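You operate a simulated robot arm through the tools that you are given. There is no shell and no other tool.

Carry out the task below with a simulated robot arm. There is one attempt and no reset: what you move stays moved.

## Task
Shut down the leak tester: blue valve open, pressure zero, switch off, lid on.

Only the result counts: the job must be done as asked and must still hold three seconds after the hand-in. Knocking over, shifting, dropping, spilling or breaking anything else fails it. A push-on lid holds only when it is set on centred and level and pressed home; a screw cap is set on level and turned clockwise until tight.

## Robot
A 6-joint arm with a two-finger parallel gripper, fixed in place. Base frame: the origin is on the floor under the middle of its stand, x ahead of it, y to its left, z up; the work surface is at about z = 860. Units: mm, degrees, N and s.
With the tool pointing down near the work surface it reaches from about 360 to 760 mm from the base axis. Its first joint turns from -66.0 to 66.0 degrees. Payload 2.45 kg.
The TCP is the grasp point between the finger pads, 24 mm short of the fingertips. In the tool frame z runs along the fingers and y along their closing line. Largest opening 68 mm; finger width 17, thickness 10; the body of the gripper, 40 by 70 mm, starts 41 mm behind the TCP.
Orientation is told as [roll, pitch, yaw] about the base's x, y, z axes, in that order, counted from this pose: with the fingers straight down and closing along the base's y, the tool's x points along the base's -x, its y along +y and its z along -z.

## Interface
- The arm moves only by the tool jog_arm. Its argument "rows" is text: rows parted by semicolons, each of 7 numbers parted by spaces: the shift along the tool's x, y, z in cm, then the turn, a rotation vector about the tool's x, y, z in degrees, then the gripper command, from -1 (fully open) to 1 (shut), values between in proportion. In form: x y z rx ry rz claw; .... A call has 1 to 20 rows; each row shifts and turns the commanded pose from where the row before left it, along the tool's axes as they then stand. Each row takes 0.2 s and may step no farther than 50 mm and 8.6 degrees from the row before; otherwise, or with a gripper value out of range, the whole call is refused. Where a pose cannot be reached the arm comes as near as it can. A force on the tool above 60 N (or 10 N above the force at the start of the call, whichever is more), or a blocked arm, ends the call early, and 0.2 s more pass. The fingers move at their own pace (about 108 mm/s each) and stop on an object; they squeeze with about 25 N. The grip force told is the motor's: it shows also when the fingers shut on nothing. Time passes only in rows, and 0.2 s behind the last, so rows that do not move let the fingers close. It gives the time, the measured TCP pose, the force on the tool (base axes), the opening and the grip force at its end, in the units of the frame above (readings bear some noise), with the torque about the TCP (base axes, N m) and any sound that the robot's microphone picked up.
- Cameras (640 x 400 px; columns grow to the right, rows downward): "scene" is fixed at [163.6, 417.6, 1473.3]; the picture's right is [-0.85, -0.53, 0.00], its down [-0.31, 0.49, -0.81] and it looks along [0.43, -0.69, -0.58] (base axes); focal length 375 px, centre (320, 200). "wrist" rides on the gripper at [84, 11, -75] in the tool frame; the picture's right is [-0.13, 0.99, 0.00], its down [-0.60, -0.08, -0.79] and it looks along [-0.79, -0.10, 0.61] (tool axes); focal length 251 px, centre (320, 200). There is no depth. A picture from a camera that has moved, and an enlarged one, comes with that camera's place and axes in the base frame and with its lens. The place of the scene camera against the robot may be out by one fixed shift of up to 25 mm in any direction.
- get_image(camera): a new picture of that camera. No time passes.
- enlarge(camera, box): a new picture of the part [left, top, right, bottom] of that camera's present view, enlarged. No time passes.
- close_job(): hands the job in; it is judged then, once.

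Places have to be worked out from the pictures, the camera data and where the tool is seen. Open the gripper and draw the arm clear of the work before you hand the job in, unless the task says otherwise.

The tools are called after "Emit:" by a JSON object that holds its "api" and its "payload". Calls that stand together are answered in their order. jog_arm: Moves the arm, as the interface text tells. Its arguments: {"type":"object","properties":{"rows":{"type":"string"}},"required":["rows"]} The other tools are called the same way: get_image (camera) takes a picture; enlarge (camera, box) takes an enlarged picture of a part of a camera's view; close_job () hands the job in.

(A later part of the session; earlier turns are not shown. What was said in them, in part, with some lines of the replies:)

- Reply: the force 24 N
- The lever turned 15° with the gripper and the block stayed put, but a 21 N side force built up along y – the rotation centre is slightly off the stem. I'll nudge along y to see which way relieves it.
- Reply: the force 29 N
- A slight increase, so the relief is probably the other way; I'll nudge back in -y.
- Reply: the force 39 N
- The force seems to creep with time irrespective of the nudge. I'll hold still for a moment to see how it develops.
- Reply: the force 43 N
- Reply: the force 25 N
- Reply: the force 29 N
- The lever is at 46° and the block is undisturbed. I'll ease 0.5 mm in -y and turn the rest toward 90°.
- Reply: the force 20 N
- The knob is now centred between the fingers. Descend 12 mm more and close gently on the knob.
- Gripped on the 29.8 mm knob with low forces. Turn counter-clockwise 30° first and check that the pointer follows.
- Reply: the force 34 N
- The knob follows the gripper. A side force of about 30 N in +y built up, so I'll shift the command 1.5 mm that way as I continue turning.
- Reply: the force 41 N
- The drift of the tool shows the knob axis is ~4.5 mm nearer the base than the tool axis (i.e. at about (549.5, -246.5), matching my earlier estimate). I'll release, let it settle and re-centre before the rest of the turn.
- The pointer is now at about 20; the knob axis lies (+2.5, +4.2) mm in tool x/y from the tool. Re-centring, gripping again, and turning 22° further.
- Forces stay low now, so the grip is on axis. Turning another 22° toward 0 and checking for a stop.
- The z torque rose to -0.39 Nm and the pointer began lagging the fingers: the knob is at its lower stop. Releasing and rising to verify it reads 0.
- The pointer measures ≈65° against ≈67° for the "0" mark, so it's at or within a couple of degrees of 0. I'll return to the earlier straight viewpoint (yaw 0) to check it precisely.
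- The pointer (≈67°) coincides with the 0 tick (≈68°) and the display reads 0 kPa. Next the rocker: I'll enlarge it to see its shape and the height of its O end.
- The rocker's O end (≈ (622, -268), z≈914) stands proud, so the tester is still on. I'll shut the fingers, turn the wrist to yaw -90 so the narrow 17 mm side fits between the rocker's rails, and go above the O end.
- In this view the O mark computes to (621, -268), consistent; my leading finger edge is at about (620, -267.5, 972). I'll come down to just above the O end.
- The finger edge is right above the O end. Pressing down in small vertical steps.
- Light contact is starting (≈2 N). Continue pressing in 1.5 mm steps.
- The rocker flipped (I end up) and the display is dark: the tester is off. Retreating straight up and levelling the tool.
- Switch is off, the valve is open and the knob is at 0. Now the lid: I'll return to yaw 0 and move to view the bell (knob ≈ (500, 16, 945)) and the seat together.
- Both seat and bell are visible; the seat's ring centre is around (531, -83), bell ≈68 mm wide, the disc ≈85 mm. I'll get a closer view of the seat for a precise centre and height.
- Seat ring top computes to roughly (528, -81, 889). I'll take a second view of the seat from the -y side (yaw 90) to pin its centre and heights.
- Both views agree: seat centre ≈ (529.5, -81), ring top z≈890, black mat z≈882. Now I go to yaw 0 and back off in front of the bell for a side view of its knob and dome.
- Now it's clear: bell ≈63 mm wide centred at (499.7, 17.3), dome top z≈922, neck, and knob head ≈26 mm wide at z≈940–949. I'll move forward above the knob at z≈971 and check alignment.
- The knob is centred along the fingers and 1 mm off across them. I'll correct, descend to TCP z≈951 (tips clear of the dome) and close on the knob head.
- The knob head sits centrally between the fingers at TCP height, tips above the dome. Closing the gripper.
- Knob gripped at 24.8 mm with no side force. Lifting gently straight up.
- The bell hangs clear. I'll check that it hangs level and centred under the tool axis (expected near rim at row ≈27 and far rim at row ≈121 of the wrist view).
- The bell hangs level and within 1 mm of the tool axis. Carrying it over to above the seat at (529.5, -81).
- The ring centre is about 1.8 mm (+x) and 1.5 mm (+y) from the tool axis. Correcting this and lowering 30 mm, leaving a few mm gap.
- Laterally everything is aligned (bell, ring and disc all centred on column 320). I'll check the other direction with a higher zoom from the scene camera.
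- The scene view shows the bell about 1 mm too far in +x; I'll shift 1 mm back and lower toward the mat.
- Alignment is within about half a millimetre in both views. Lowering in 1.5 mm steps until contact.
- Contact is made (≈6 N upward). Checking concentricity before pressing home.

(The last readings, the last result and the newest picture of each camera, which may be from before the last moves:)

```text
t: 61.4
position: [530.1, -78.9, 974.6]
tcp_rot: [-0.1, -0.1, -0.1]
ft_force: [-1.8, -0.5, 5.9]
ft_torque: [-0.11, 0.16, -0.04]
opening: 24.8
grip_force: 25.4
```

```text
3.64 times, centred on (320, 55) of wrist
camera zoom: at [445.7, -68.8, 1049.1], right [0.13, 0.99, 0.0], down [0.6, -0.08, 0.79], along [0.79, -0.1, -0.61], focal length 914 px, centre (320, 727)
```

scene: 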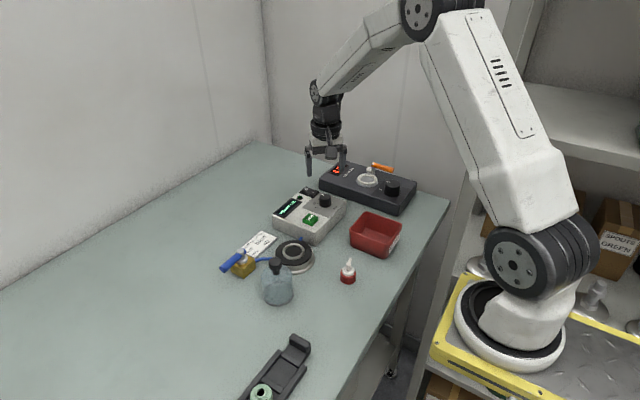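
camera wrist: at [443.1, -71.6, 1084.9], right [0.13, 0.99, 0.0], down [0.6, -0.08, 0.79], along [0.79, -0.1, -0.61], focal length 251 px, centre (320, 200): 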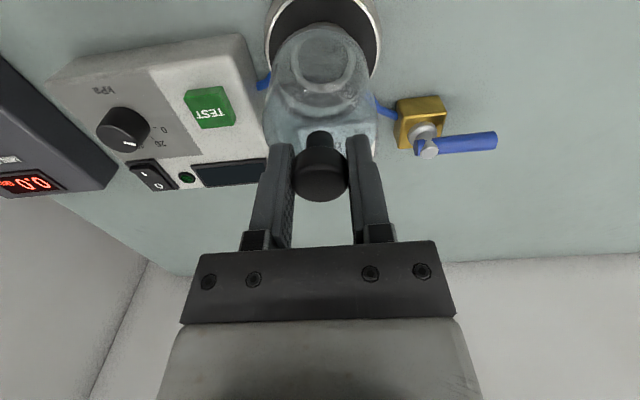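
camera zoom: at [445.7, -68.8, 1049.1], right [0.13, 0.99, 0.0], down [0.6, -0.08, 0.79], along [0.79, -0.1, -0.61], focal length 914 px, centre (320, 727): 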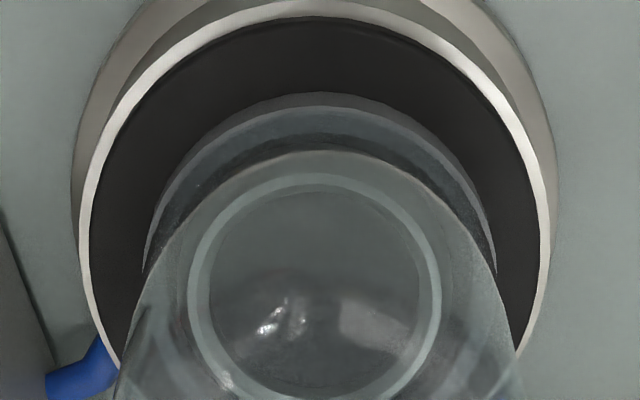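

The bell is about 0.9 mm off in +y relative to the seat. I'll lift 2 mm, shift, and set down again.

Emit:
{"api": "jog_arm", "payload": {"rows": "0 0 -0.25 0 0 0 1;0.03 -0.09 0 0 0 0 1;0 0 0 0 0 0 1;0 0 0.2 0 0 0 1;0 0 0.05 0 0 0 1;0 0 0 0 0 0 1"}}

Emit:
{"api": "enlarge", "payload": {"camera": "scene", "box": [260, 225, 350, 285]}}

Emit:
{"api": "enlarge", "payload": {"camera": "wrist", "box": [240, 0, 400, 110]}}

```text
t: 62.8
position: [529.3, -80.4, 975.4]
tcp_rot: [0.1, -0.1, 0.0]
ft_force: [-0.9, 0.2, 0.8]
ft_torque: [-0.01, 0.0, 0.01]
opening: 24.9
grip_force: 25.5
```

```text
6.67 times, centred on (305, 255) of scene
camera zoom: at [163.5, 417.5, 1473.3], right [-0.85, -0.53, 0.0], down [-0.31, 0.49, -0.81], along [0.43, -0.69, -0.58], focal length 2498 px, centre (420, -167)
```

zoom: 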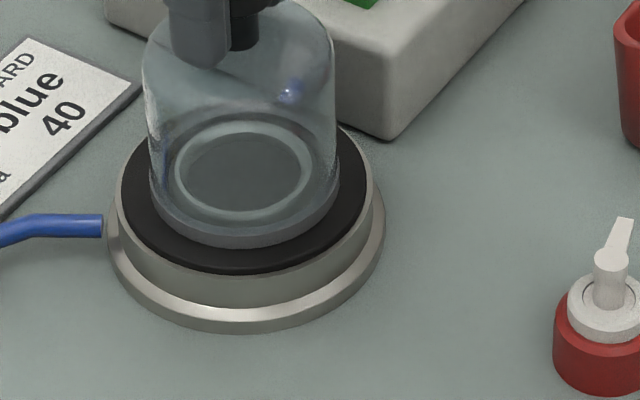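

```text
3.64 times, centred on (320, 55) of wrist
camera zoom: at [445.3, -69.4, 1049.1], right [0.13, 0.99, 0.0], down [0.6, -0.08, 0.79], along [0.79, -0.1, -0.61], focal length 914 px, centre (320, 727)
```

zoom: 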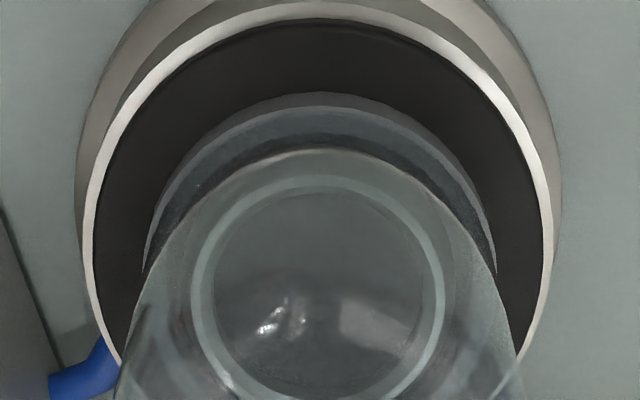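

Now concentric to about 0.3 mm. Pressing down gradually.

Emit:
{"api": "jog_arm", "payload": {"rows": "0 0 0.1 0 0 0 1;0 0 0 0 0 0 1"}}

Emit:
{"api": "jog_arm", "payload": {"rows": "0 0 0.08 0 0 0 1;0 0 0 0 0 0 1"}}

```text
t: 63.4
position: [530.2, -79.9, 973.5]
tcp_rot: [0.0, -0.1, -0.1]
ft_force: [-6.2, 1.6, 15.6]
ft_torque: [-0.08, 0.35, -0.05]
opening: 25.0
grip_force: 24.8
```

```text
t: 64.0
position: [530.4, -78.9, 973.7]
tcp_rot: [-0.1, -0.3, 0.0]
ft_force: [-0.9, 6.9, 19.6]
ft_torque: [0.15, -0.05, 0.01]
opening: 24.8
grip_force: 25.2
```

About 20 N down now. A little more pressure, then inspect.

Emit:
{"api": "jog_arm", "payload": {"rows": "0 0 0.08 0 0 0 1;0 0 0 0 0 0 1"}}

Emit:
{"api": "enlarge", "payload": {"camera": "scene", "box": [260, 205, 350, 285]}}

Emit:
{"api": "enlarge", "payload": {"camera": "wrist", "box": [220, 0, 420, 220]}}

```text
t: 64.6
position: [530.1, -78.7, 973.1]
tcp_rot: [0.0, -0.3, 0.0]
ft_force: [2.3, 3.6, 19.2]
ft_torque: [0.18, -0.1, -0.03]
opening: 25.0
grip_force: 25.4
```

```text
5.00 times, centred on (305, 245) of scene
camera zoom: at [163.3, 417.7, 1473.3], right [-0.85, -0.53, 0.0], down [-0.31, 0.49, -0.81], along [0.43, -0.69, -0.58], focal length 1873 px, centre (395, -25)
```

zoom: 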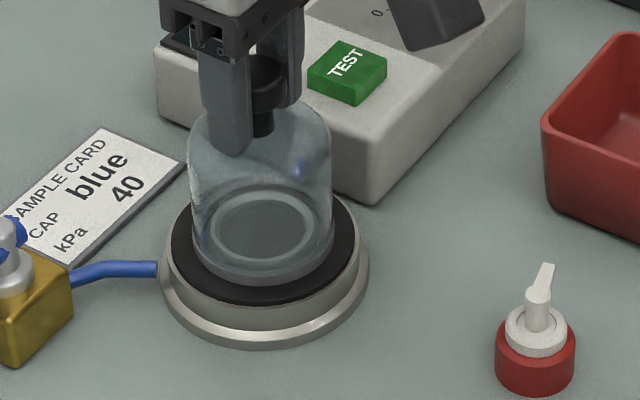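

```text
1.82 times, centred on (320, 110) of wrist
camera zoom: at [445.5, -69.6, 1046.5], right [0.13, 0.99, 0.0], down [0.6, -0.08, 0.8], along [0.79, -0.1, -0.61], focal length 457 px, centre (320, 364)
```

zoom: 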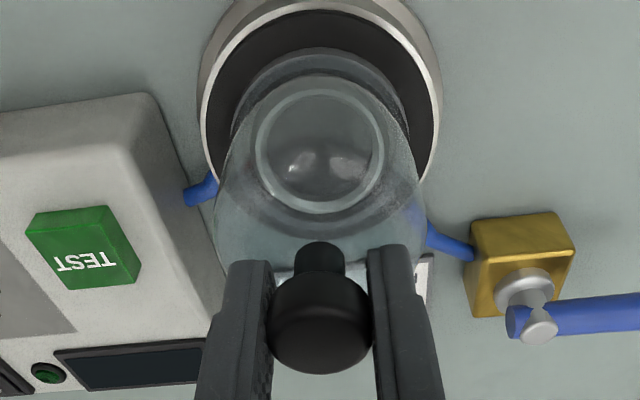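

The push levelled off at about 19 N. I'll relieve slightly, release the knob, rise and check how the bell sits.

Emit:
{"api": "jog_arm", "payload": {"rows": "0 0 -0.15 0 0 0 1;0 0 0 0 0 0 -0.3;0 0 0 0 0 0 -0.3;0 0 -1 0 0 0 -0.3;0 0 -2.5 0 0 0 -0.3;0 0 0 0 0 0 -0.3"}}

Emit:
{"api": "enlarge", "payload": {"camera": "scene", "box": [260, 205, 350, 285]}}

Emit:
{"api": "enlarge", "payload": {"camera": "wrist", "box": [220, 0, 420, 220]}}

```text
t: 66.0
position: [529.8, -80.7, 1007.2]
tcp_rot: [0.0, 0.0, -0.1]
ft_force: [-1.0, 0.0, -0.3]
ft_torque: [-0.01, 0.0, 0.01]
opening: 44.1
grip_force: 0.0
```

```text
5.00 times, centred on (305, 245) of scene
camera zoom: at [163.6, 417.6, 1473.3], right [-0.85, -0.53, 0.0], down [-0.31, 0.49, -0.81], along [0.43, -0.69, -0.58], focal length 1873 px, centre (395, -25)
```

zoom: 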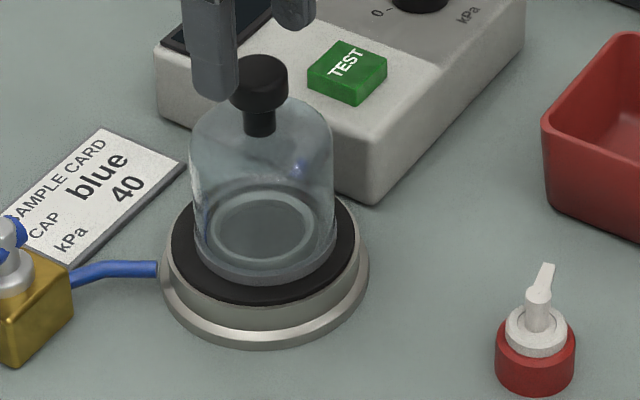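

```text
1.82 times, centred on (320, 110) of wrist
camera zoom: at [444.7, -70.6, 1082.0], right [0.13, 0.99, 0.0], down [0.6, -0.08, 0.79], along [0.79, -0.1, -0.61], focal length 457 px, centre (320, 364)
```

zoom: 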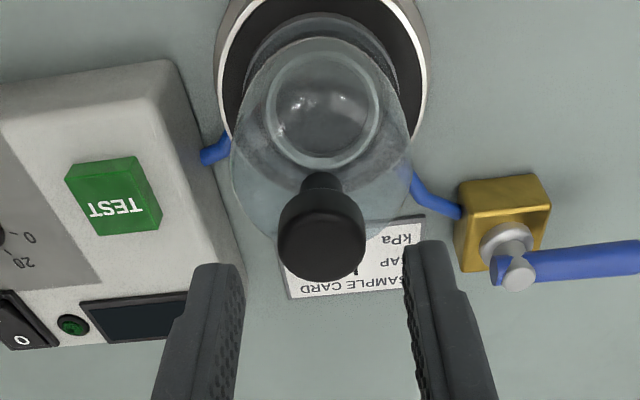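

The bell stands upright on the mat. To make sure it's pressed home I'll shut the fingers and push down centrally on the knob top (≈ z 971).

Emit:
{"api": "jog_arm", "payload": {"rows": "0 0 0 0 0 0 1;0 0 0 0 0 0 1;0 0 0.5 0 0 0 1;0 0 0.3 0 0 0 1;0 0 0 0 0 0 1"}}

Emit:
{"api": "jog_arm", "payload": {"rows": "0 0 0.15 0 0 0 1;0 0 0.15 0 0 0 1;0 0 0 0 0 0 1"}}

```text
t: 67.2
position: [528.4, -81.2, 1002.2]
tcp_rot: [0.0, -0.1, -0.1]
ft_force: [-7.4, -0.3, 24.6]
ft_torque: [-0.02, 0.2, 0.02]
opening: 0.0
grip_force: 24.0
```

```text
t: 67.8
position: [531.5, -81.7, 1003.3]
tcp_rot: [0.0, -0.4, -0.1]
ft_force: [0.7, 0.0, 6.4]
ft_torque: [-0.01, 0.05, 0.04]
opening: 0.1
grip_force: 23.5
stopped in row 2: the force on the tool passed its limit at 64 N (the readings are from after the stop); the commanded pose is now the measured one
```

The press peaked at 64 N on the knob top, then stopped by itself. Lifting off and inspecting the bell.

Emit:
{"api": "jog_arm", "payload": {"rows": "0 0 -1 0 0 0 1;0 0 -3 0 0 0 1;0 0 -3 0 0 0 -1;0 0 0 0 0 0 -1"}}

Emit:
{"api": "get_image", "payload": {"camera": "scene"}}

Emit:
{"api": "enlarge", "payload": {"camera": "scene", "box": [260, 205, 350, 285]}}

Emit:
{"api": "enlarge", "payload": {"camera": "wrist", "box": [220, 0, 420, 150]}}

```text
t: 68.8
position: [530.0, -82.0, 1070.8]
tcp_rot: [0.0, -0.3, -0.1]
ft_force: [0.3, 0.6, 0.1]
ft_torque: [-0.02, 0.0, -0.02]
opening: 68.2
grip_force: 0.1
```

```text
taken
```

scene: 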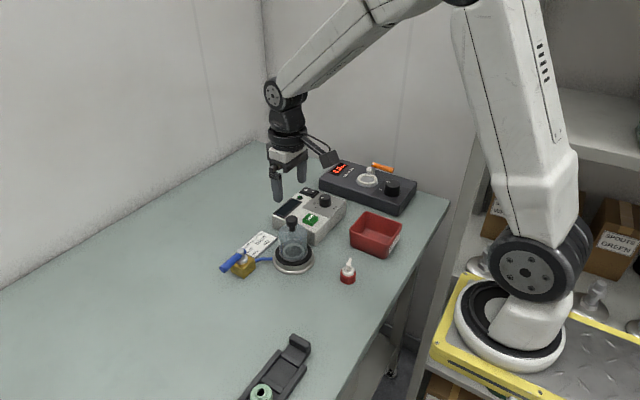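

```text
5.00 times, centred on (305, 245) of scene
camera zoom: at [163.6, 417.6, 1473.3], right [-0.85, -0.53, 0.0], down [-0.31, 0.49, -0.81], along [0.43, -0.69, -0.58], focal length 1873 px, centre (395, -25)
```

zoom: 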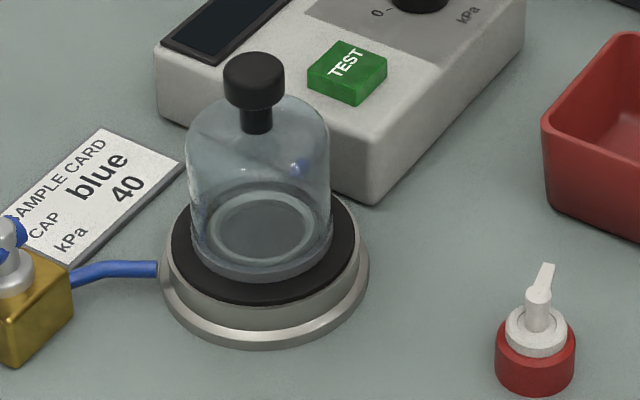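

```text
2.67 times, centred on (320, 75) of wrist
camera zoom: at [445.2, -71.0, 1144.4], right [0.13, 0.99, 0.0], down [0.6, -0.08, 0.8], along [0.79, -0.1, -0.6], focal length 670 px, centre (320, 533)
```

zoom: 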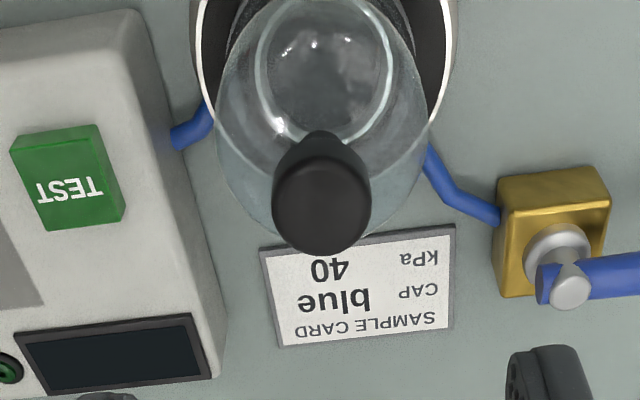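

The knob seems to have shifted a little during that press. I'll measure the bell's concentricity and level again with closer views.

Emit:
{"api": "enlarge", "payload": {"camera": "scene", "box": [260, 225, 350, 285]}}

Emit:
{"api": "jog_arm", "payload": {"rows": "3.0 0 0 0 0 0 -1;3.0 0 0 0 0 0 -1;0 0 0 0 0 0 -1"}}

Emit:
{"api": "enlarge", "payload": {"camera": "wrist", "box": [220, 0, 420, 200]}}

```text
6.67 times, centred on (305, 255) of scene
camera zoom: at [163.6, 417.6, 1473.3], right [-0.85, -0.53, 0.0], down [-0.31, 0.49, -0.81], along [0.43, -0.69, -0.58], focal length 2498 px, centre (420, -167)
```

zoom: 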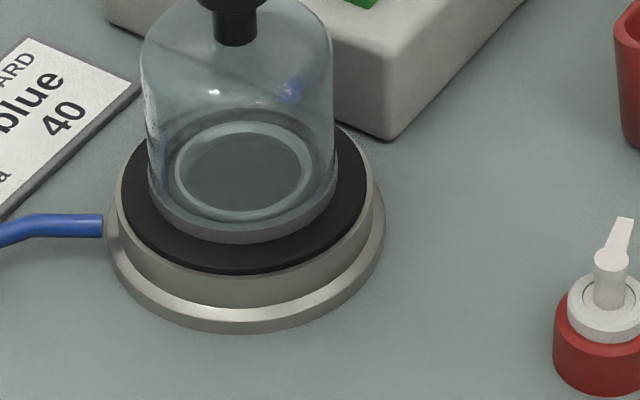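

```text
t: 69.6
position: [469.8, -78.5, 1071.0]
tcp_rot: [0.0, -0.4, -0.2]
ft_force: [-0.5, 1.5, -0.4]
ft_torque: [-0.03, 0.01, -0.02]
opening: 67.8
grip_force: 0.0
```

```text
2.00 times, centred on (320, 100) of wrist
camera zoom: at [385.5, -68.9, 1143.8], right [0.13, 0.99, 0.0], down [0.6, -0.08, 0.8], along [0.79, -0.1, -0.6], focal length 503 px, centre (320, 400)
```

zoom: 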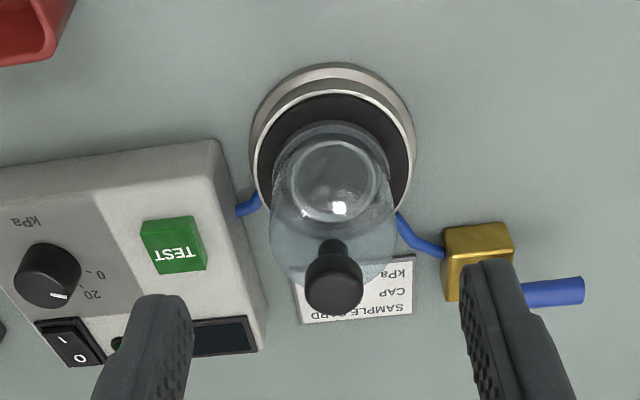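

I'll zoom further into the wrist view on the bell and seat.

Emit:
{"api": "enlarge", "payload": {"camera": "wrist", "box": [280, 20, 380, 120]}}

Emit:
{"api": "enlarge", "payload": {"camera": "scene", "box": [270, 210, 320, 275]}}

```text
4.00 times, centred on (330, 70) of wrist
camera zoom: at [385.5, -68.9, 1143.8], right [0.13, 0.99, 0.0], down [0.6, -0.08, 0.8], along [0.79, -0.1, -0.6], focal length 1006 px, centre (280, 720)
```

zoom: 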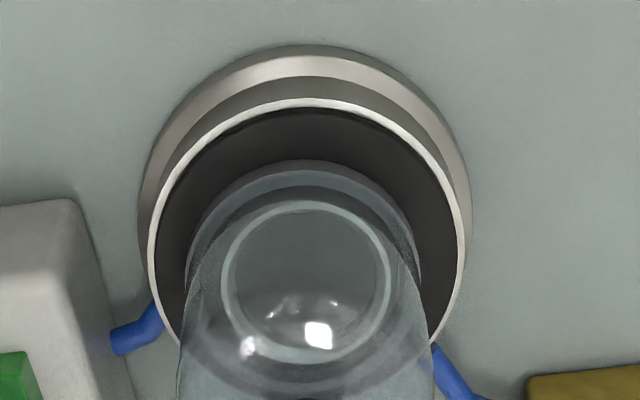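

```text
6.15 times, centred on (295, 242) of scene
camera zoom: at [163.6, 417.6, 1473.3], right [-0.85, -0.53, 0.0], down [-0.31, 0.49, -0.81], along [0.43, -0.69, -0.58], focal length 2306 px, centre (474, -62)
```

zoom: 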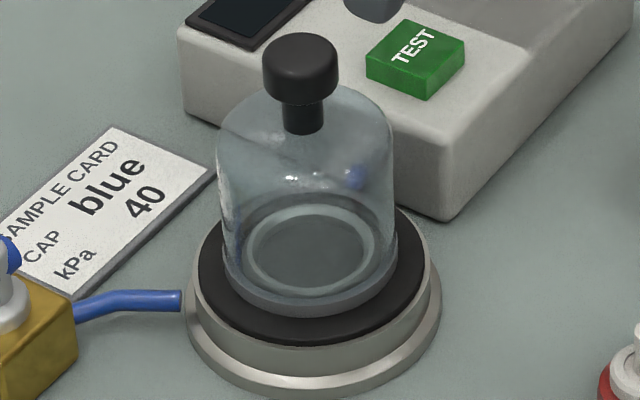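

The bell may have slid 2–3 mm in +x and I want to know whether it's really down on the mat. I'll take a low side view from the robot side by tilting the tool so the camera looks flatter.

Emit:
{"api": "jog_arm", "payload": {"rows": "2.5 -0.2 3.5 0 0 0 -1;0 0 3.5 0 0 0 -1;0 0 3.5 0 0 0 -1;0 0 3.0 0 0 0 -1;0 0 0 0 -8.3 0 -1;0 0 0 0 -8.3 0 -1;0 0 0 0 -8.3 0 -1;0 0 0 0 0 0 -1"}}

Emit:
{"api": "get_image", "payload": {"camera": "wrist"}}

Emit:
{"api": "enlarge", "payload": {"camera": "wrist", "box": [250, 80, 410, 240]}}

```text
t: 71.4
position: [443.6, -72.7, 933.6]
tcp_rot: [3.4, -17.5, 0.4]
ft_force: [0.7, 0.7, -0.1]
ft_torque: [0.04, 0.03, -0.02]
opening: 67.9
grip_force: 0.0
out of reach, approached as far as the arm can: row 7
```

```text
taken
camera wrist: at [341.4, -67.1, 981.0], right [0.1, 0.99, 0.1], down [0.34, -0.12, 0.93], along [0.93, -0.06, -0.35], focal length 251 px, centre (320, 200)
```

wrist: 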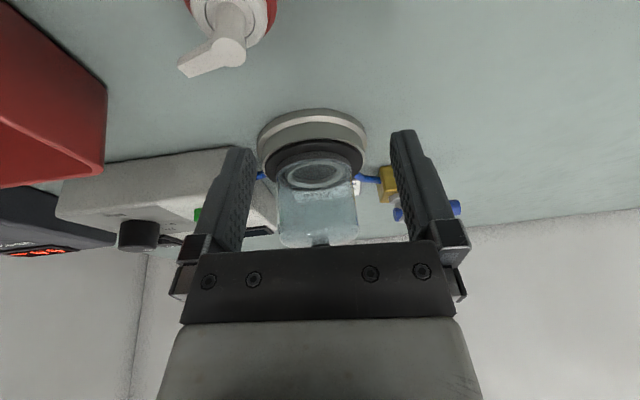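

```text
2.50 times, centred on (330, 160) of wrist
camera zoom: at [341.4, -67.1, 981.0], right [0.1, 0.99, 0.1], down [0.34, -0.12, 0.93], along [0.93, -0.06, -0.35], focal length 629 px, centre (295, 300)
```

zoom: 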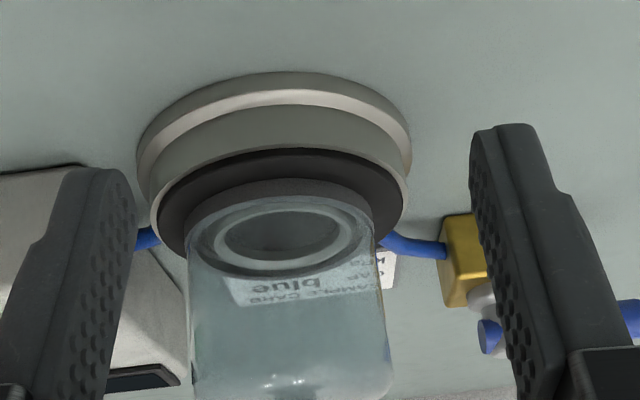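

The view is good enough despite the reach limit. Zooming in on the bell's rim and the mat.

Emit:
{"api": "enlarge", "payload": {"camera": "wrist", "box": [280, 130, 380, 200]}}

```text
5.71 times, centred on (330, 165) of wrist
camera zoom: at [341.4, -67.1, 981.0], right [0.1, 0.99, 0.1], down [0.34, -0.12, 0.93], along [0.93, -0.06, -0.35], focal length 1437 px, centre (263, 400)
```

zoom: 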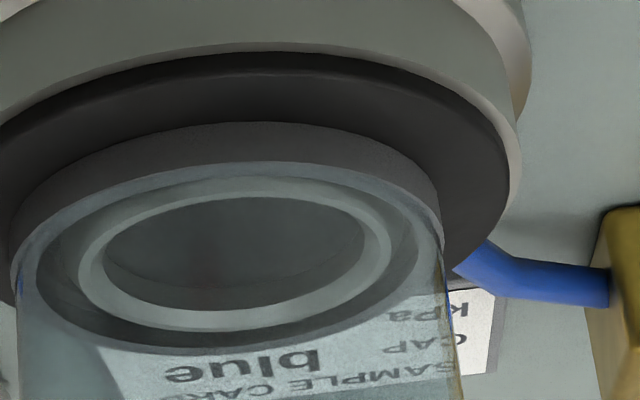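

The zoom shows the bell's band resting on the mat, but displaced ≈2–2.5 mm in +x (slid during the hard top press). I'll level the tool again, back up, and re-grip the knob to re-centre it.

Emit:
{"api": "jog_arm", "payload": {"rows": "0 0 -1 0 8.3 0 -1;0 0 0 0 8.3 0 -1;0 0 0 0 8.3 0 -1;0 0 -4 0 0 0 -1;0 0 -4 0 0 0 -1;0 0 0 0 0 0 -1"}}

Emit:
{"api": "jog_arm", "payload": {"rows": "0 0 0 0 0 0 -1;0 0 0 0 0 0 -1"}}

Emit:
{"api": "get_image", "payload": {"camera": "wrist"}}

```text
t: 72.8
position: [449.1, -74.3, 1018.0]
tcp_rot: [4.8, 3.5, 1.6]
ft_force: [-1.3, -0.4, -0.4]
ft_torque: [-0.03, 0.02, -0.01]
opening: 67.7
grip_force: 0.1
out of reach, approached as far as the arm can: row 1
```

```text
t: 73.4
position: [449.4, -73.4, 1016.7]
tcp_rot: [4.8, 3.4, 1.6]
ft_force: [-0.1, 0.3, 0.1]
ft_torque: [0.02, -0.01, -0.02]
opening: 67.8
grip_force: 0.1
```

```text
taken
camera wrist: at [369.7, -72.4, 1097.2], right [0.11, 0.99, 0.07], down [0.65, -0.13, 0.75], along [0.75, -0.03, -0.66], focal length 251 px, centre (320, 200)
```

wrist: 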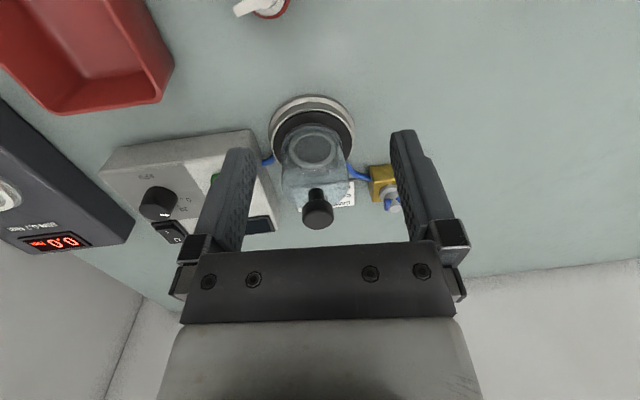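

The tool is left with a small tilt (4.8°, 3.4°, 1.6°). I'll level it with one corrective rotation and check.

Emit:
{"api": "jog_arm", "payload": {"rows": "0 0 0 4.75 -3.47 1.46 -1;0 0 0 0 0 0 -1"}}

Emit:
{"api": "jog_arm", "payload": {"rows": "0 0 -2 0 0 0 -1;0 0 0 0 0 0 -1"}}

Emit:
{"api": "jog_arm", "payload": {"rows": "0 0 0 0 0 0 -1"}}

```text
t: 74.0
position: [449.4, -75.0, 1018.6]
tcp_rot: [-0.1, -0.1, 0.0]
ft_force: [0.0, -0.1, 0.4]
ft_torque: [0.04, 0.03, -0.03]
opening: 67.9
grip_force: 0.0
```

```text
t: 74.6
position: [447.5, -75.2, 1039.1]
tcp_rot: [0.0, 0.1, 0.0]
ft_force: [1.2, 0.9, 0.0]
ft_torque: [0.03, 0.01, 0.02]
opening: 67.7
grip_force: 0.1
```

```text
t: 75.0
position: [447.6, -75.0, 1039.7]
tcp_rot: [0.1, 0.0, 0.0]
ft_force: [-0.5, 0.3, -0.3]
ft_torque: [-0.01, 0.01, -0.02]
opening: 68.1
grip_force: 0.1
```

Tool is level. Moving over the bell's knob at about (532, -82), staying above it.

Emit:
{"api": "jog_arm", "payload": {"rows": "-2.8 -0.22 0.5 0 0 0 -1;-2.8 -0.22 0.5 0 0 0 -1;-2.8 -0.22 1.0 0 0 0 -1;0 0 0 0 0 0 -1;0 0 0 0 0 0 -1"}}

Emit:
{"api": "enlarge", "payload": {"camera": "wrist", "box": [220, 0, 420, 200]}}

Emit:
{"api": "enlarge", "payload": {"camera": "wrist", "box": [250, 0, 390, 100]}}

```text
t: 76.2
position: [533.7, -80.3, 1019.4]
tcp_rot: [-0.1, 0.1, 0.0]
ft_force: [-0.1, -0.5, -0.6]
ft_torque: [0.02, -0.01, -0.01]
opening: 68.1
grip_force: 0.0
```

```text
2.00 times, centred on (320, 100) of wrist
camera zoom: at [449.0, -69.6, 1094.4], right [0.13, 0.99, 0.0], down [0.61, -0.08, 0.79], along [0.79, -0.1, -0.61], focal length 503 px, centre (320, 400)
```

zoom: 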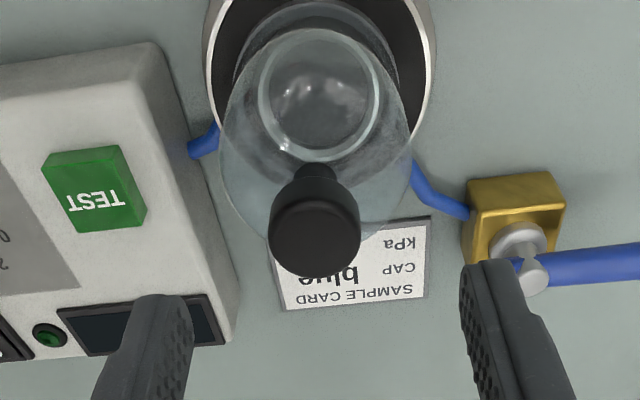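

```text
4.00 times, centred on (320, 50) of wrist
camera zoom: at [449.0, -69.6, 1094.4], right [0.13, 0.99, 0.0], down [0.61, -0.08, 0.79], along [0.79, -0.1, -0.61], focal length 1006 px, centre (320, 800)
```

zoom: 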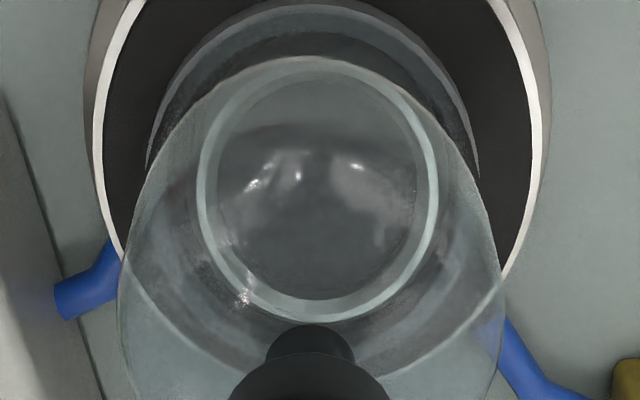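

Measured here the bell centre is ≈3 mm (+x) and 0.85 mm (-y) off the ring centre, resting on the mat. I'll descend around the knob head and re-grip it.

Emit:
{"api": "jog_arm", "payload": {"rows": "0 -0.1 1.5 0 0 0 -0.5;0 0 1.5 0 0 0 -0.5;0 0 1.0 0 0 0 -0.5;0 0 0.4 0 0 0 -0.5;0 0 0 0 0 0 -0.5"}}

Emit:
{"api": "enlarge", "payload": {"camera": "wrist", "box": [200, 40, 440, 240]}}

Emit:
{"api": "enlarge", "payload": {"camera": "scene", "box": [260, 205, 350, 285]}}

```text
t: 77.4
position: [531.9, -83.0, 975.8]
tcp_rot: [0.0, 0.0, 0.0]
ft_force: [0.2, 0.7, -0.4]
ft_torque: [0.04, 0.0, 0.0]
opening: 51.0
grip_force: 0.0
```

```text
2.00 times, centred on (320, 140) of wrist
camera zoom: at [448.7, -71.7, 1050.8], right [0.13, 0.99, 0.0], down [0.6, -0.08, 0.79], along [0.79, -0.1, -0.61], focal length 503 px, centre (320, 320)
```

zoom: 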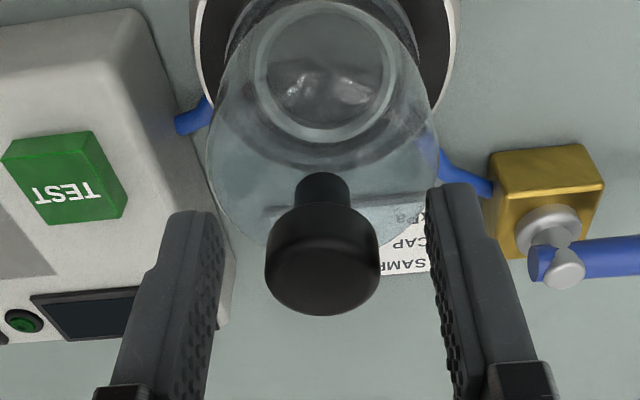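

```text
5.00 times, centred on (305, 245) of scene
camera zoom: at [163.6, 417.6, 1473.3], right [-0.85, -0.53, 0.0], down [-0.31, 0.49, -0.81], along [0.43, -0.69, -0.58], focal length 1873 px, centre (395, -25)
```

zoom: 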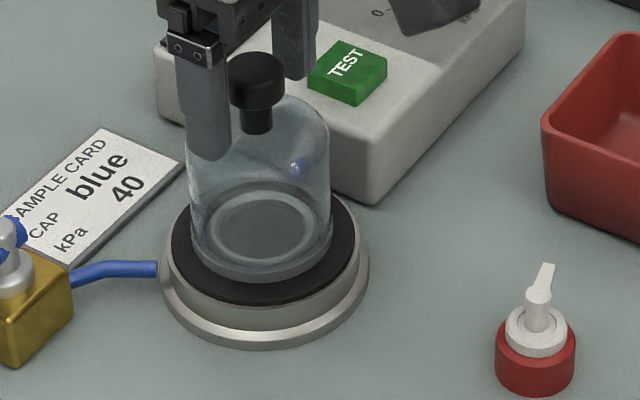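

The fingers straddle the knob head properly. Gripping, lifting 4 mm, shifting -3 mm in x and +0.85 mm in y.

Emit:
{"api": "jog_arm", "payload": {"rows": "0 0 0 0 0 0 1;0 0 0 0 0 0 1;0 0 0 0 0 0 1;0 0 -0.4 0 0 0 1;0.3 0.08 0 0 0 0 1;0 0 0 0 0 0 1"}}

Emit:
{"api": "enlarge", "payload": {"camera": "wrist", "box": [240, 0, 400, 110]}}

Emit:
{"api": "enlarge", "payload": {"camera": "scene", "box": [260, 225, 350, 285]}}

```text
t: 78.8
position: [529.3, -81.6, 979.3]
tcp_rot: [0.1, 0.1, 0.1]
ft_force: [-0.1, 0.7, -0.2]
ft_torque: [0.01, 0.0, -0.02]
opening: 25.2
grip_force: 25.1
```

```text
3.64 times, centred on (320, 55) of wrist
camera zoom: at [446.1, -70.3, 1054.5], right [0.13, 0.99, 0.0], down [0.61, -0.08, 0.79], along [0.79, -0.1, -0.61], focal length 914 px, centre (320, 727)
```

zoom: 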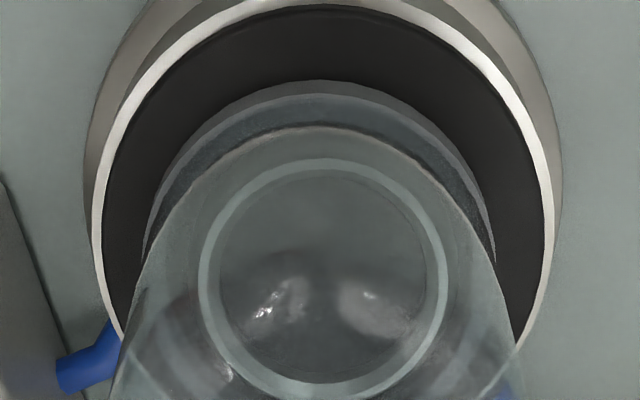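

```text
6.67 times, centred on (305, 255) of scene
camera zoom: at [163.6, 417.6, 1473.3], right [-0.85, -0.53, 0.0], down [-0.31, 0.49, -0.81], along [0.43, -0.69, -0.58], focal length 2498 px, centre (420, -167)
```

zoom: 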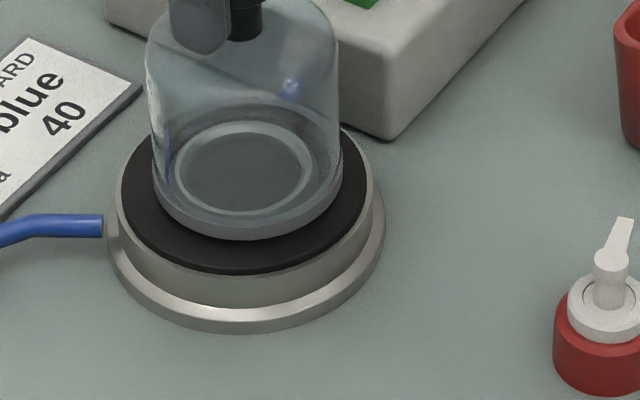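

Now the bell is ≈0.75 mm short in y and perhaps 0.5 mm in x. Trimming and lowering onto the mat.

Emit:
{"api": "jog_arm", "payload": {"rows": "-0.04 0.075 0 0 0 0 1;0 0 0.2 0 0 0 1;0 0 0.15 0 0 0 1;0 0 0 0 0 0 1"}}

Emit:
{"api": "enlarge", "payload": {"camera": "wrist", "box": [240, 0, 400, 110]}}

Emit:
{"api": "enlarge", "payload": {"camera": "scene", "box": [260, 225, 350, 285]}}

```text
t: 79.8
position: [530.6, -80.8, 976.8]
tcp_rot: [-0.1, 0.2, 0.0]
ft_force: [-2.3, 0.1, 5.4]
ft_torque: [0.11, 0.22, 0.0]
opening: 25.0
grip_force: 25.1
```

```text
3.64 times, centred on (320, 55) of wrist
camera zoom: at [447.5, -70.1, 1050.8], right [0.13, 0.99, 0.0], down [0.6, -0.08, 0.79], along [0.79, -0.1, -0.61], focal length 914 px, centre (320, 727)
```

zoom: 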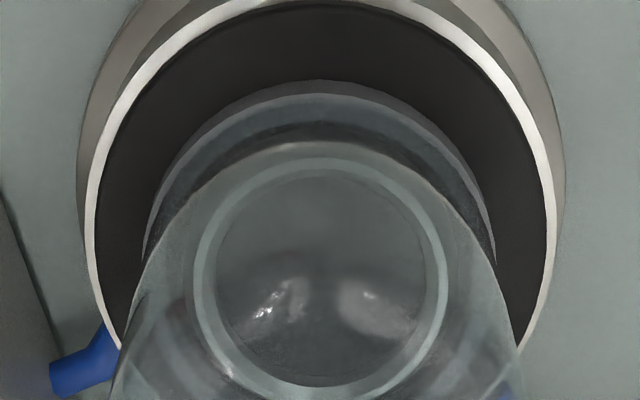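

```text
6.67 times, centred on (305, 255) of scene
camera zoom: at [163.4, 417.6, 1473.3], right [-0.85, -0.53, 0.0], down [-0.31, 0.49, -0.81], along [0.43, -0.69, -0.58], focal length 2498 px, centre (420, -167)
```

zoom: 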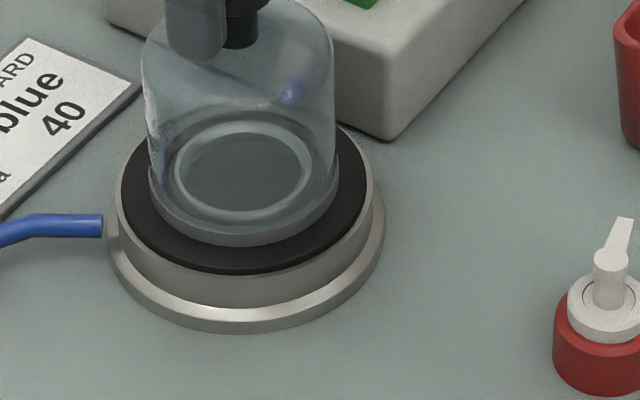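

Concentric within about half a millimetre in both views and in contact (5 N). Pressing down in the grip.

Emit:
{"api": "jog_arm", "payload": {"rows": "0 0 0.07 0 0 0 1;0 0 0 0 0 0 1"}}

Emit:
{"api": "jog_arm", "payload": {"rows": "0 0 0.07 0 0 0 1;0 0 0 0 0 0 1;0 0 0 0 0 0 1"}}

Emit:
{"api": "enlarge", "payload": {"camera": "scene", "box": [260, 205, 350, 285]}}

```text
t: 80.4
position: [531.5, -80.1, 976.7]
tcp_rot: [-0.1, -0.1, 0.0]
ft_force: [-3.2, -0.5, 13.9]
ft_torque: [0.13, 0.47, 0.01]
opening: 25.3
grip_force: 25.3
```

```text
t: 81.2
position: [531.4, -80.6, 975.2]
tcp_rot: [-0.1, -0.1, 0.0]
ft_force: [1.5, 4.0, 17.8]
ft_torque: [0.15, -0.05, -0.02]
opening: 25.1
grip_force: 24.8
```

```text
5.00 times, centred on (305, 245) of scene
camera zoom: at [163.3, 417.7, 1473.3], right [-0.85, -0.53, 0.0], down [-0.31, 0.49, -0.81], along [0.43, -0.69, -0.58], focal length 1873 px, centre (395, -25)
```

zoom: 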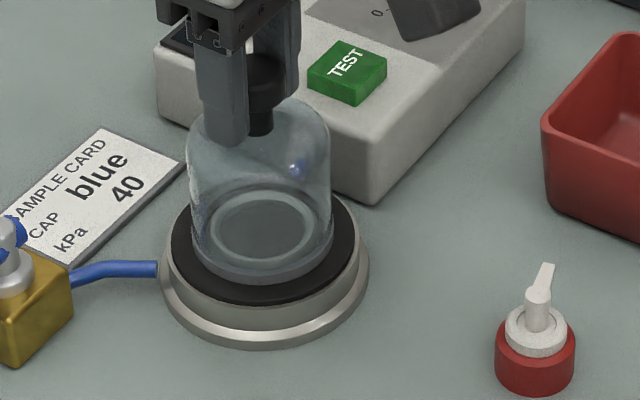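

About 18 N applied. Relieving the push, then releasing the knob gently and rising.

Emit:
{"api": "jog_arm", "payload": {"rows": "0 0 -0.1 0 0 0 1;0 0 0 0 0 0 0.1;0 0 0 0 0 0 -0.3;0 0 0 0 0 0 -0.3;0 0 -1 0 0 0 -0.3;0 0 -3 0 0 0 -0.3;0 0 0 0 0 0 -0.3"}}

Emit:
{"api": "enlarge", "payload": {"camera": "wrist", "box": [250, 0, 390, 100]}}

Emit:
{"api": "enlarge", "payload": {"camera": "scene", "box": [260, 225, 350, 285]}}

Emit:
{"api": "enlarge", "payload": {"camera": "scene", "box": [260, 205, 350, 285]}}

```text
t: 82.8
position: [530.8, -82.8, 1016.2]
tcp_rot: [0.1, 0.1, 0.1]
ft_force: [0.5, 0.0, -0.4]
ft_torque: [0.0, -0.02, 0.02]
opening: 44.1
grip_force: 0.1
```

```text
4.00 times, centred on (320, 50) of wrist
camera zoom: at [446.5, -71.8, 1091.3], right [0.13, 0.99, 0.0], down [0.61, -0.08, 0.79], along [0.79, -0.1, -0.61], focal length 1006 px, centre (320, 800)
```

zoom: 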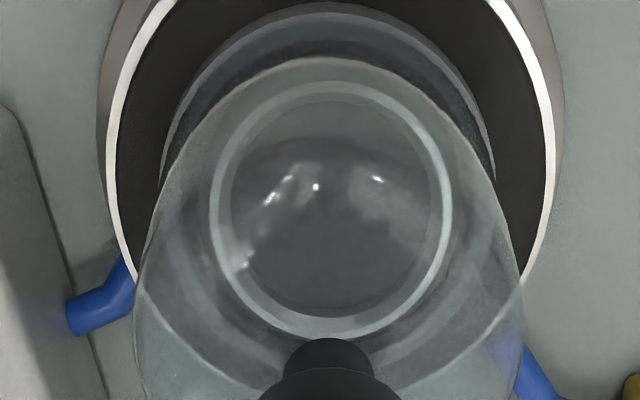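

```text
6.67 times, centred on (305, 255) of scene
camera zoom: at [163.6, 417.6, 1473.3], right [-0.85, -0.53, 0.0], down [-0.31, 0.49, -0.81], along [0.43, -0.69, -0.58], focal length 2498 px, centre (420, -167)
```

zoom: 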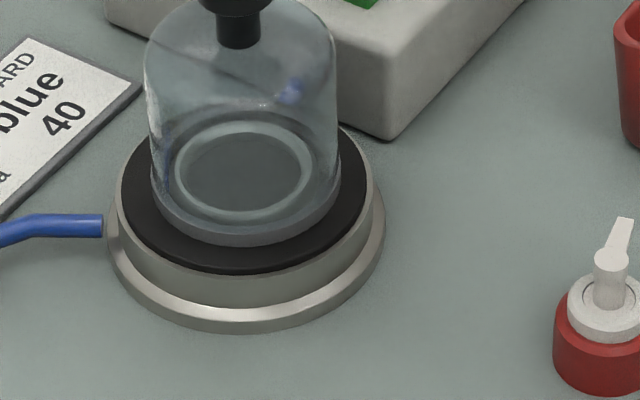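

```text
5.00 times, centred on (305, 245) of scene
camera zoom: at [163.6, 417.6, 1473.3], right [-0.85, -0.53, 0.0], down [-0.31, 0.49, -0.81], along [0.43, -0.69, -0.58], focal length 1873 px, centre (395, -25)
```

zoom: 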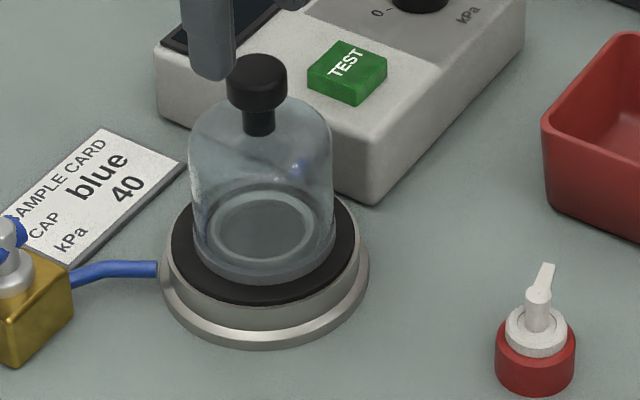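

The bell stands upright, within ≈0.7 mm of the ring centre. To be sure it is pressed home, I'll check knob position relative to the tool for a controlled, centred top press.

Emit:
{"api": "enlarge", "payload": {"camera": "wrist", "box": [240, 60, 400, 220]}}

```text
2.50 times, centred on (320, 140) of wrist
camera zoom: at [446.5, -71.8, 1091.3], right [0.13, 0.99, 0.0], down [0.61, -0.08, 0.79], along [0.79, -0.1, -0.61], focal length 629 px, centre (320, 350)
```

zoom: 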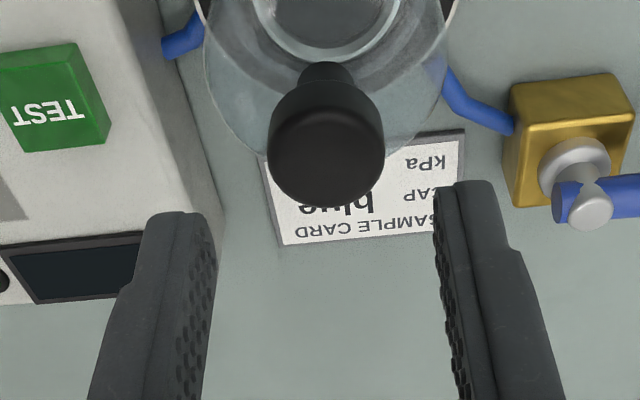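

The knob centre is about (+1.5, +1.6) mm in tool x/y. Shifting, closing the fingers, and approaching the knob top slowly.

Emit:
{"api": "jog_arm", "payload": {"rows": "0.15 0.16 0 0 0 0 1;0 0 0 0 0 0 1;0 0 0 0 0 0 1;0 0 0.5 0 0 0 1;0 0 0.4 0 0 0 1;0 0 0 0 0 0 1"}}

Emit:
{"api": "jog_arm", "payload": {"rows": "0 0 0.15 0 0 0 1;0 0 0 0 0 0 1"}}

Emit:
{"api": "jog_arm", "payload": {"rows": "0 0 0.1 0 0 0 1;0 0 0 0 0 0 1"}}

```text
t: 84.2
position: [529.5, -77.8, 1006.5]
tcp_rot: [0.0, 0.1, 0.0]
ft_force: [-0.3, 0.5, -0.3]
ft_torque: [-0.05, -0.02, 0.03]
opening: 0.1
grip_force: 23.1
```

```text
t: 84.8
position: [528.5, -79.2, 1005.1]
tcp_rot: [0.1, 0.1, 0.0]
ft_force: [-0.5, -0.7, -1.9]
ft_torque: [-0.01, 0.0, -0.01]
opening: 0.1
grip_force: 24.4
```

```text
t: 85.4
position: [527.5, -79.7, 1003.9]
tcp_rot: [0.0, 0.1, -0.1]
ft_force: [0.9, 0.1, -0.4]
ft_torque: [0.02, -0.01, 0.03]
opening: 0.0
grip_force: 23.4
```

No contact yet at z≈1004. Continuing in 0.8 mm steps.

Emit:
{"api": "jog_arm", "payload": {"rows": "0 0 0.08 0 0 0 1;0 0 0 0 0 0 1"}}

Emit:
{"api": "jog_arm", "payload": {"rows": "0 0 0.08 0 0 0 1;0 0 0 0 0 0 1"}}

Emit:
{"api": "jog_arm", "payload": {"rows": "0 0 0.06 0 0 0 1;0 0 0 0 0 0 1"}}

```text
t: 86.0
position: [528.7, -78.7, 1004.5]
tcp_rot: [0.1, 0.2, -0.1]
ft_force: [-0.8, 0.0, 0.4]
ft_torque: [0.01, -0.02, -0.05]
opening: 0.0
grip_force: 23.6
```

```text
t: 86.6
position: [529.5, -79.6, 1001.7]
tcp_rot: [0.0, 0.1, 0.0]
ft_force: [1.1, 0.3, 0.9]
ft_torque: [-0.04, -0.01, 0.0]
opening: 0.0
grip_force: 23.5
```

```text
t: 87.2
position: [528.9, -78.8, 1002.1]
tcp_rot: [0.0, 0.0, 0.0]
ft_force: [-0.4, 0.0, 0.4]
ft_torque: [0.0, 0.01, 0.03]
opening: 0.5
grip_force: 23.4
```

Still free at z≈1002. Continuing in half-millimetre steps.

Emit:
{"api": "jog_arm", "payload": {"rows": "0 0 0.06 0 0 0 1;0 0 0 0 0 0 1"}}

Emit:
{"api": "jog_arm", "payload": {"rows": "0 0 0.05 0 0 0 1;0 0 0 0 0 0 1"}}

Emit:
{"api": "jog_arm", "payload": {"rows": "0 0 0.05 0 0 0 1;0 0 0 0 0 0 1"}}

```text
t: 87.8
position: [529.2, -79.4, 1001.3]
tcp_rot: [0.1, 0.0, 0.0]
ft_force: [-0.9, 0.1, 2.5]
ft_torque: [-0.02, -0.01, -0.01]
opening: 0.2
grip_force: 23.7
```

```text
t: 88.4
position: [530.7, -79.5, 1002.2]
tcp_rot: [-0.1, -0.1, 0.0]
ft_force: [-3.7, -2.0, 21.3]
ft_torque: [-0.06, 0.12, 0.02]
opening: 0.0
grip_force: 23.4
```

```text
t: 89.0
position: [529.8, -79.1, 1001.4]
tcp_rot: [-0.1, 0.0, 0.0]
ft_force: [-8.9, -4.5, 34.2]
ft_torque: [-0.07, 0.29, -0.04]
opening: 0.3
grip_force: 23.4
```

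34 N pressed straight onto the knob. Backing off and re-checking the bell's position.

Emit:
{"api": "jog_arm", "payload": {"rows": "0 0 -0.3 0 0 0 1;0 0 -1.0 0 0 0 1;0 0 -3 0 0 0 1;0 0 -3 0 0 0 -1;0 0 0 0 0 0 -1"}}

Emit:
{"api": "enlarge", "payload": {"camera": "scene", "box": [260, 225, 350, 285]}}

Emit:
{"api": "enlarge", "payload": {"camera": "scene", "box": [260, 205, 350, 285]}}

```text
t: 90.2
position: [529.0, -77.8, 1074.0]
tcp_rot: [0.1, 0.2, 0.0]
ft_force: [-0.1, -0.2, 0.2]
ft_torque: [0.01, 0.03, 0.02]
opening: 67.8
grip_force: 0.0
```

```text
6.67 times, centred on (305, 255) of scene
camera zoom: at [163.6, 417.6, 1473.3], right [-0.85, -0.53, 0.0], down [-0.31, 0.49, -0.81], along [0.43, -0.69, -0.58], focal length 2498 px, centre (420, -167)
```

zoom: 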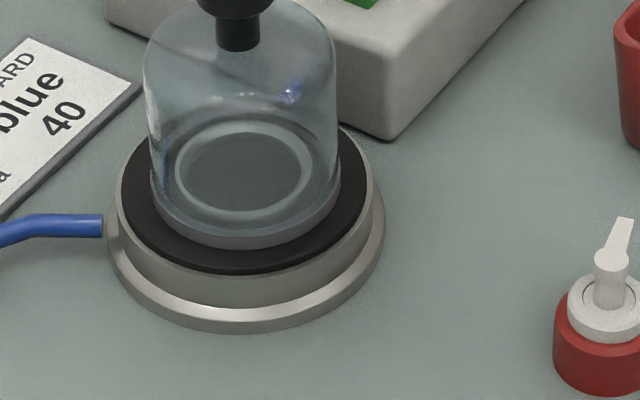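

```text
5.00 times, centred on (305, 245) of scene
camera zoom: at [163.6, 417.6, 1473.3], right [-0.85, -0.53, 0.0], down [-0.31, 0.49, -0.81], along [0.43, -0.69, -0.58], focal length 1873 px, centre (395, -25)
```

zoom: 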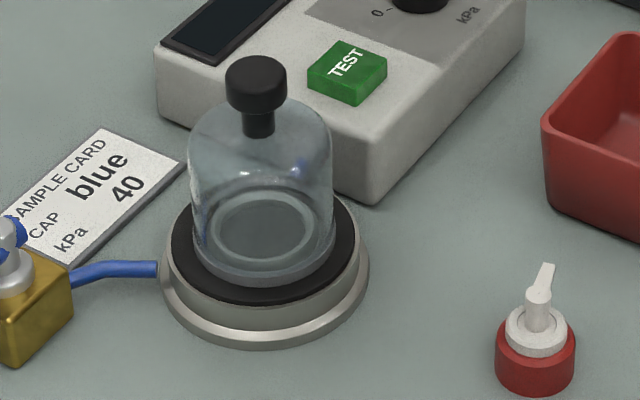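

The bell's position in the scene moved 3 px downward – either a small settling or a slight slide. Checking with the wrist camera.

Emit:
{"api": "jog_arm", "payload": {"rows": "2.5 0 0 0 0 0 -1;0 0 0 0 0 0 -1;0 0 0 0 0 0 -1"}}

Emit:
{"api": "enlarge", "payload": {"camera": "wrist", "box": [260, 0, 380, 100]}}

Emit:
{"api": "get_image", "payload": {"camera": "wrist"}}

```text
t: 91.0
position: [504.0, -79.6, 1073.4]
tcp_rot: [0.0, 0.1, 0.0]
ft_force: [0.3, 0.3, 0.0]
ft_torque: [0.0, -0.01, 0.02]
opening: 67.9
grip_force: 0.0
```

```text
4.00 times, centred on (320, 50) of wrist
camera zoom: at [419.6, -68.9, 1149.1], right [0.13, 0.99, 0.0], down [0.61, -0.08, 0.79], along [0.79, -0.1, -0.61], focal length 1006 px, centre (320, 800)
```

zoom: 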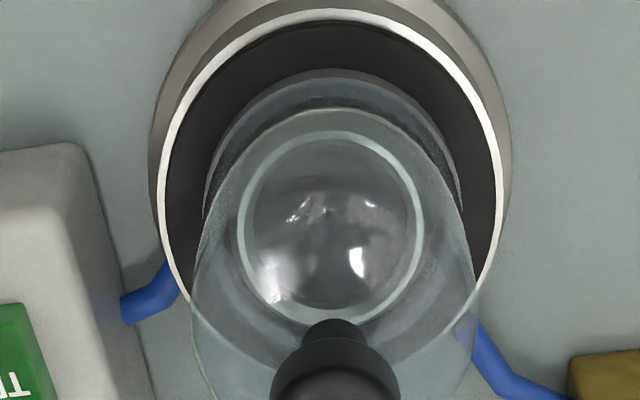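

```text
taken
camera wrist: at [419.6, -68.9, 1149.1], right [0.13, 0.99, 0.0], down [0.61, -0.08, 0.79], along [0.79, -0.1, -0.61], focal length 251 px, centre (320, 200)
```

wrist: 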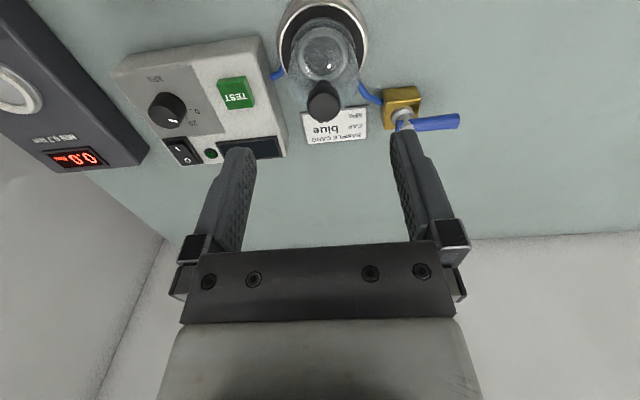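

The bell is centred to within ≈0.8 mm and upright; the valve is open, knob at 0, rocker at O with the display dark. I'll withdraw the arm up and clear with the gripper open, then make a final check.

Emit:
{"api": "jog_arm", "payload": {"rows": "0 0 -4 0 0 0 -1;0 0 -4 0 0 0 -1;1 3.5 -2.5 0 0 0 -1;1 4 0 0 0 0 -1;1 4 0 0 0 0 -1;1 4 0 0 0 0 -1;0 4 0 0 0 0 -1;0 0 0 0 0 0 -1"}}

Emit:
{"api": "get_image", "payload": {"camera": "scene"}}

Emit:
{"api": "enlarge", "payload": {"camera": "scene", "box": [210, 150, 410, 300]}}

Emit:
{"api": "get_image", "payload": {"camera": "wrist"}}

```text
t: 92.8
position: [463.3, 114.6, 1176.6]
tcp_rot: [0.0, 0.1, 0.1]
ft_force: [0.1, -0.4, 0.3]
ft_torque: [-0.01, 0.01, 0.0]
opening: 67.9
grip_force: 0.0
```

```text
taken
```

scene: 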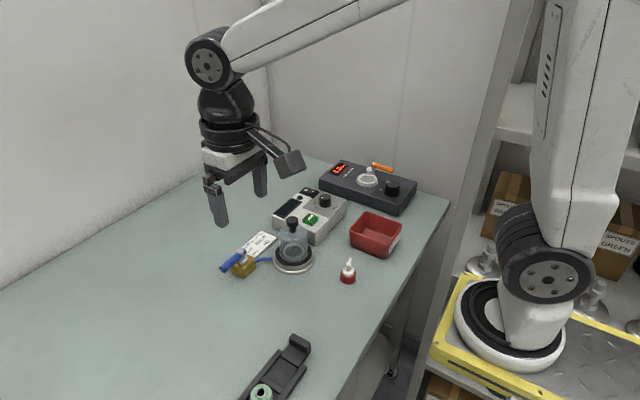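

```text
2.67 times, centred on (310, 225) of scene
camera zoom: at [163.5, 417.6, 1473.3], right [-0.85, -0.53, 0.0], down [-0.31, 0.49, -0.81], along [0.43, -0.69, -0.58], focal length 999 px, centre (347, 133)
```

zoom: 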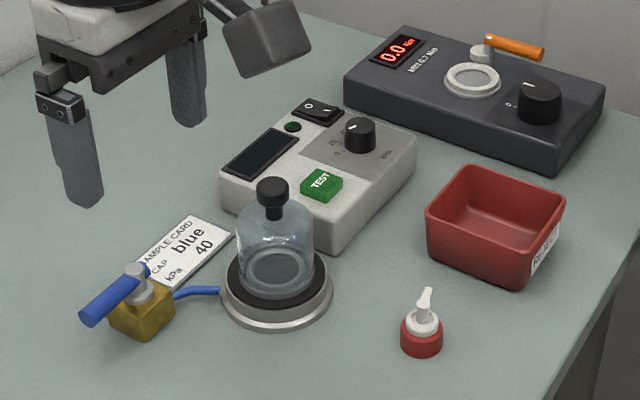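

```text
taken
camera wrist: at [379.0, 125.1, 1251.5], right [0.13, 0.99, 0.0], down [0.61, -0.08, 0.79], along [0.79, -0.1, -0.61], focal length 251 px, centre (320, 200)
```

wrist: 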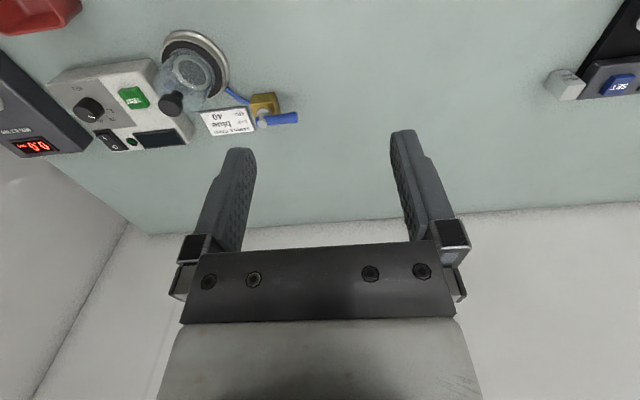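

The final pictures show the blue lever in line with its hose (open), the knob at 0, the rocker at O with a dark display, and the bell centred on its seat. Nothing else has moved, the gripper is open and the arm is clear, so I'm handing in.

Emit:
{"api": "close_job", "payload": {}}

```text
The job is handed in.
```

I shut down the leak tester as asked and handed the job in; I haven't seen the judge's result.

- **Blue valve:** open. I turned the lever 90° until it hit its stop, in line with the hose.
- **Pressure:** zero. I turned the knob from 40 down to its stop at 0. The display read 0 kPa before I switched off.
- **Switch:** off. The rocker is on O and the display is dark.
- **Lid:** the clear bell with the black knob is on the test seat, upright and centred to about 1 mm. I took the bell to be the lid; nothing else in view fitted the seat.

While I was pressing the lid, one push reached 64 N and slid it about 3 mm off centre. I lifted it, set it back on centre and pressed it down again with about 34 N. I didn't test whether it locks in place; it rests flat on the mat.

The pictures show nothing else moved. The gripper is open and the arm is clear of the work.
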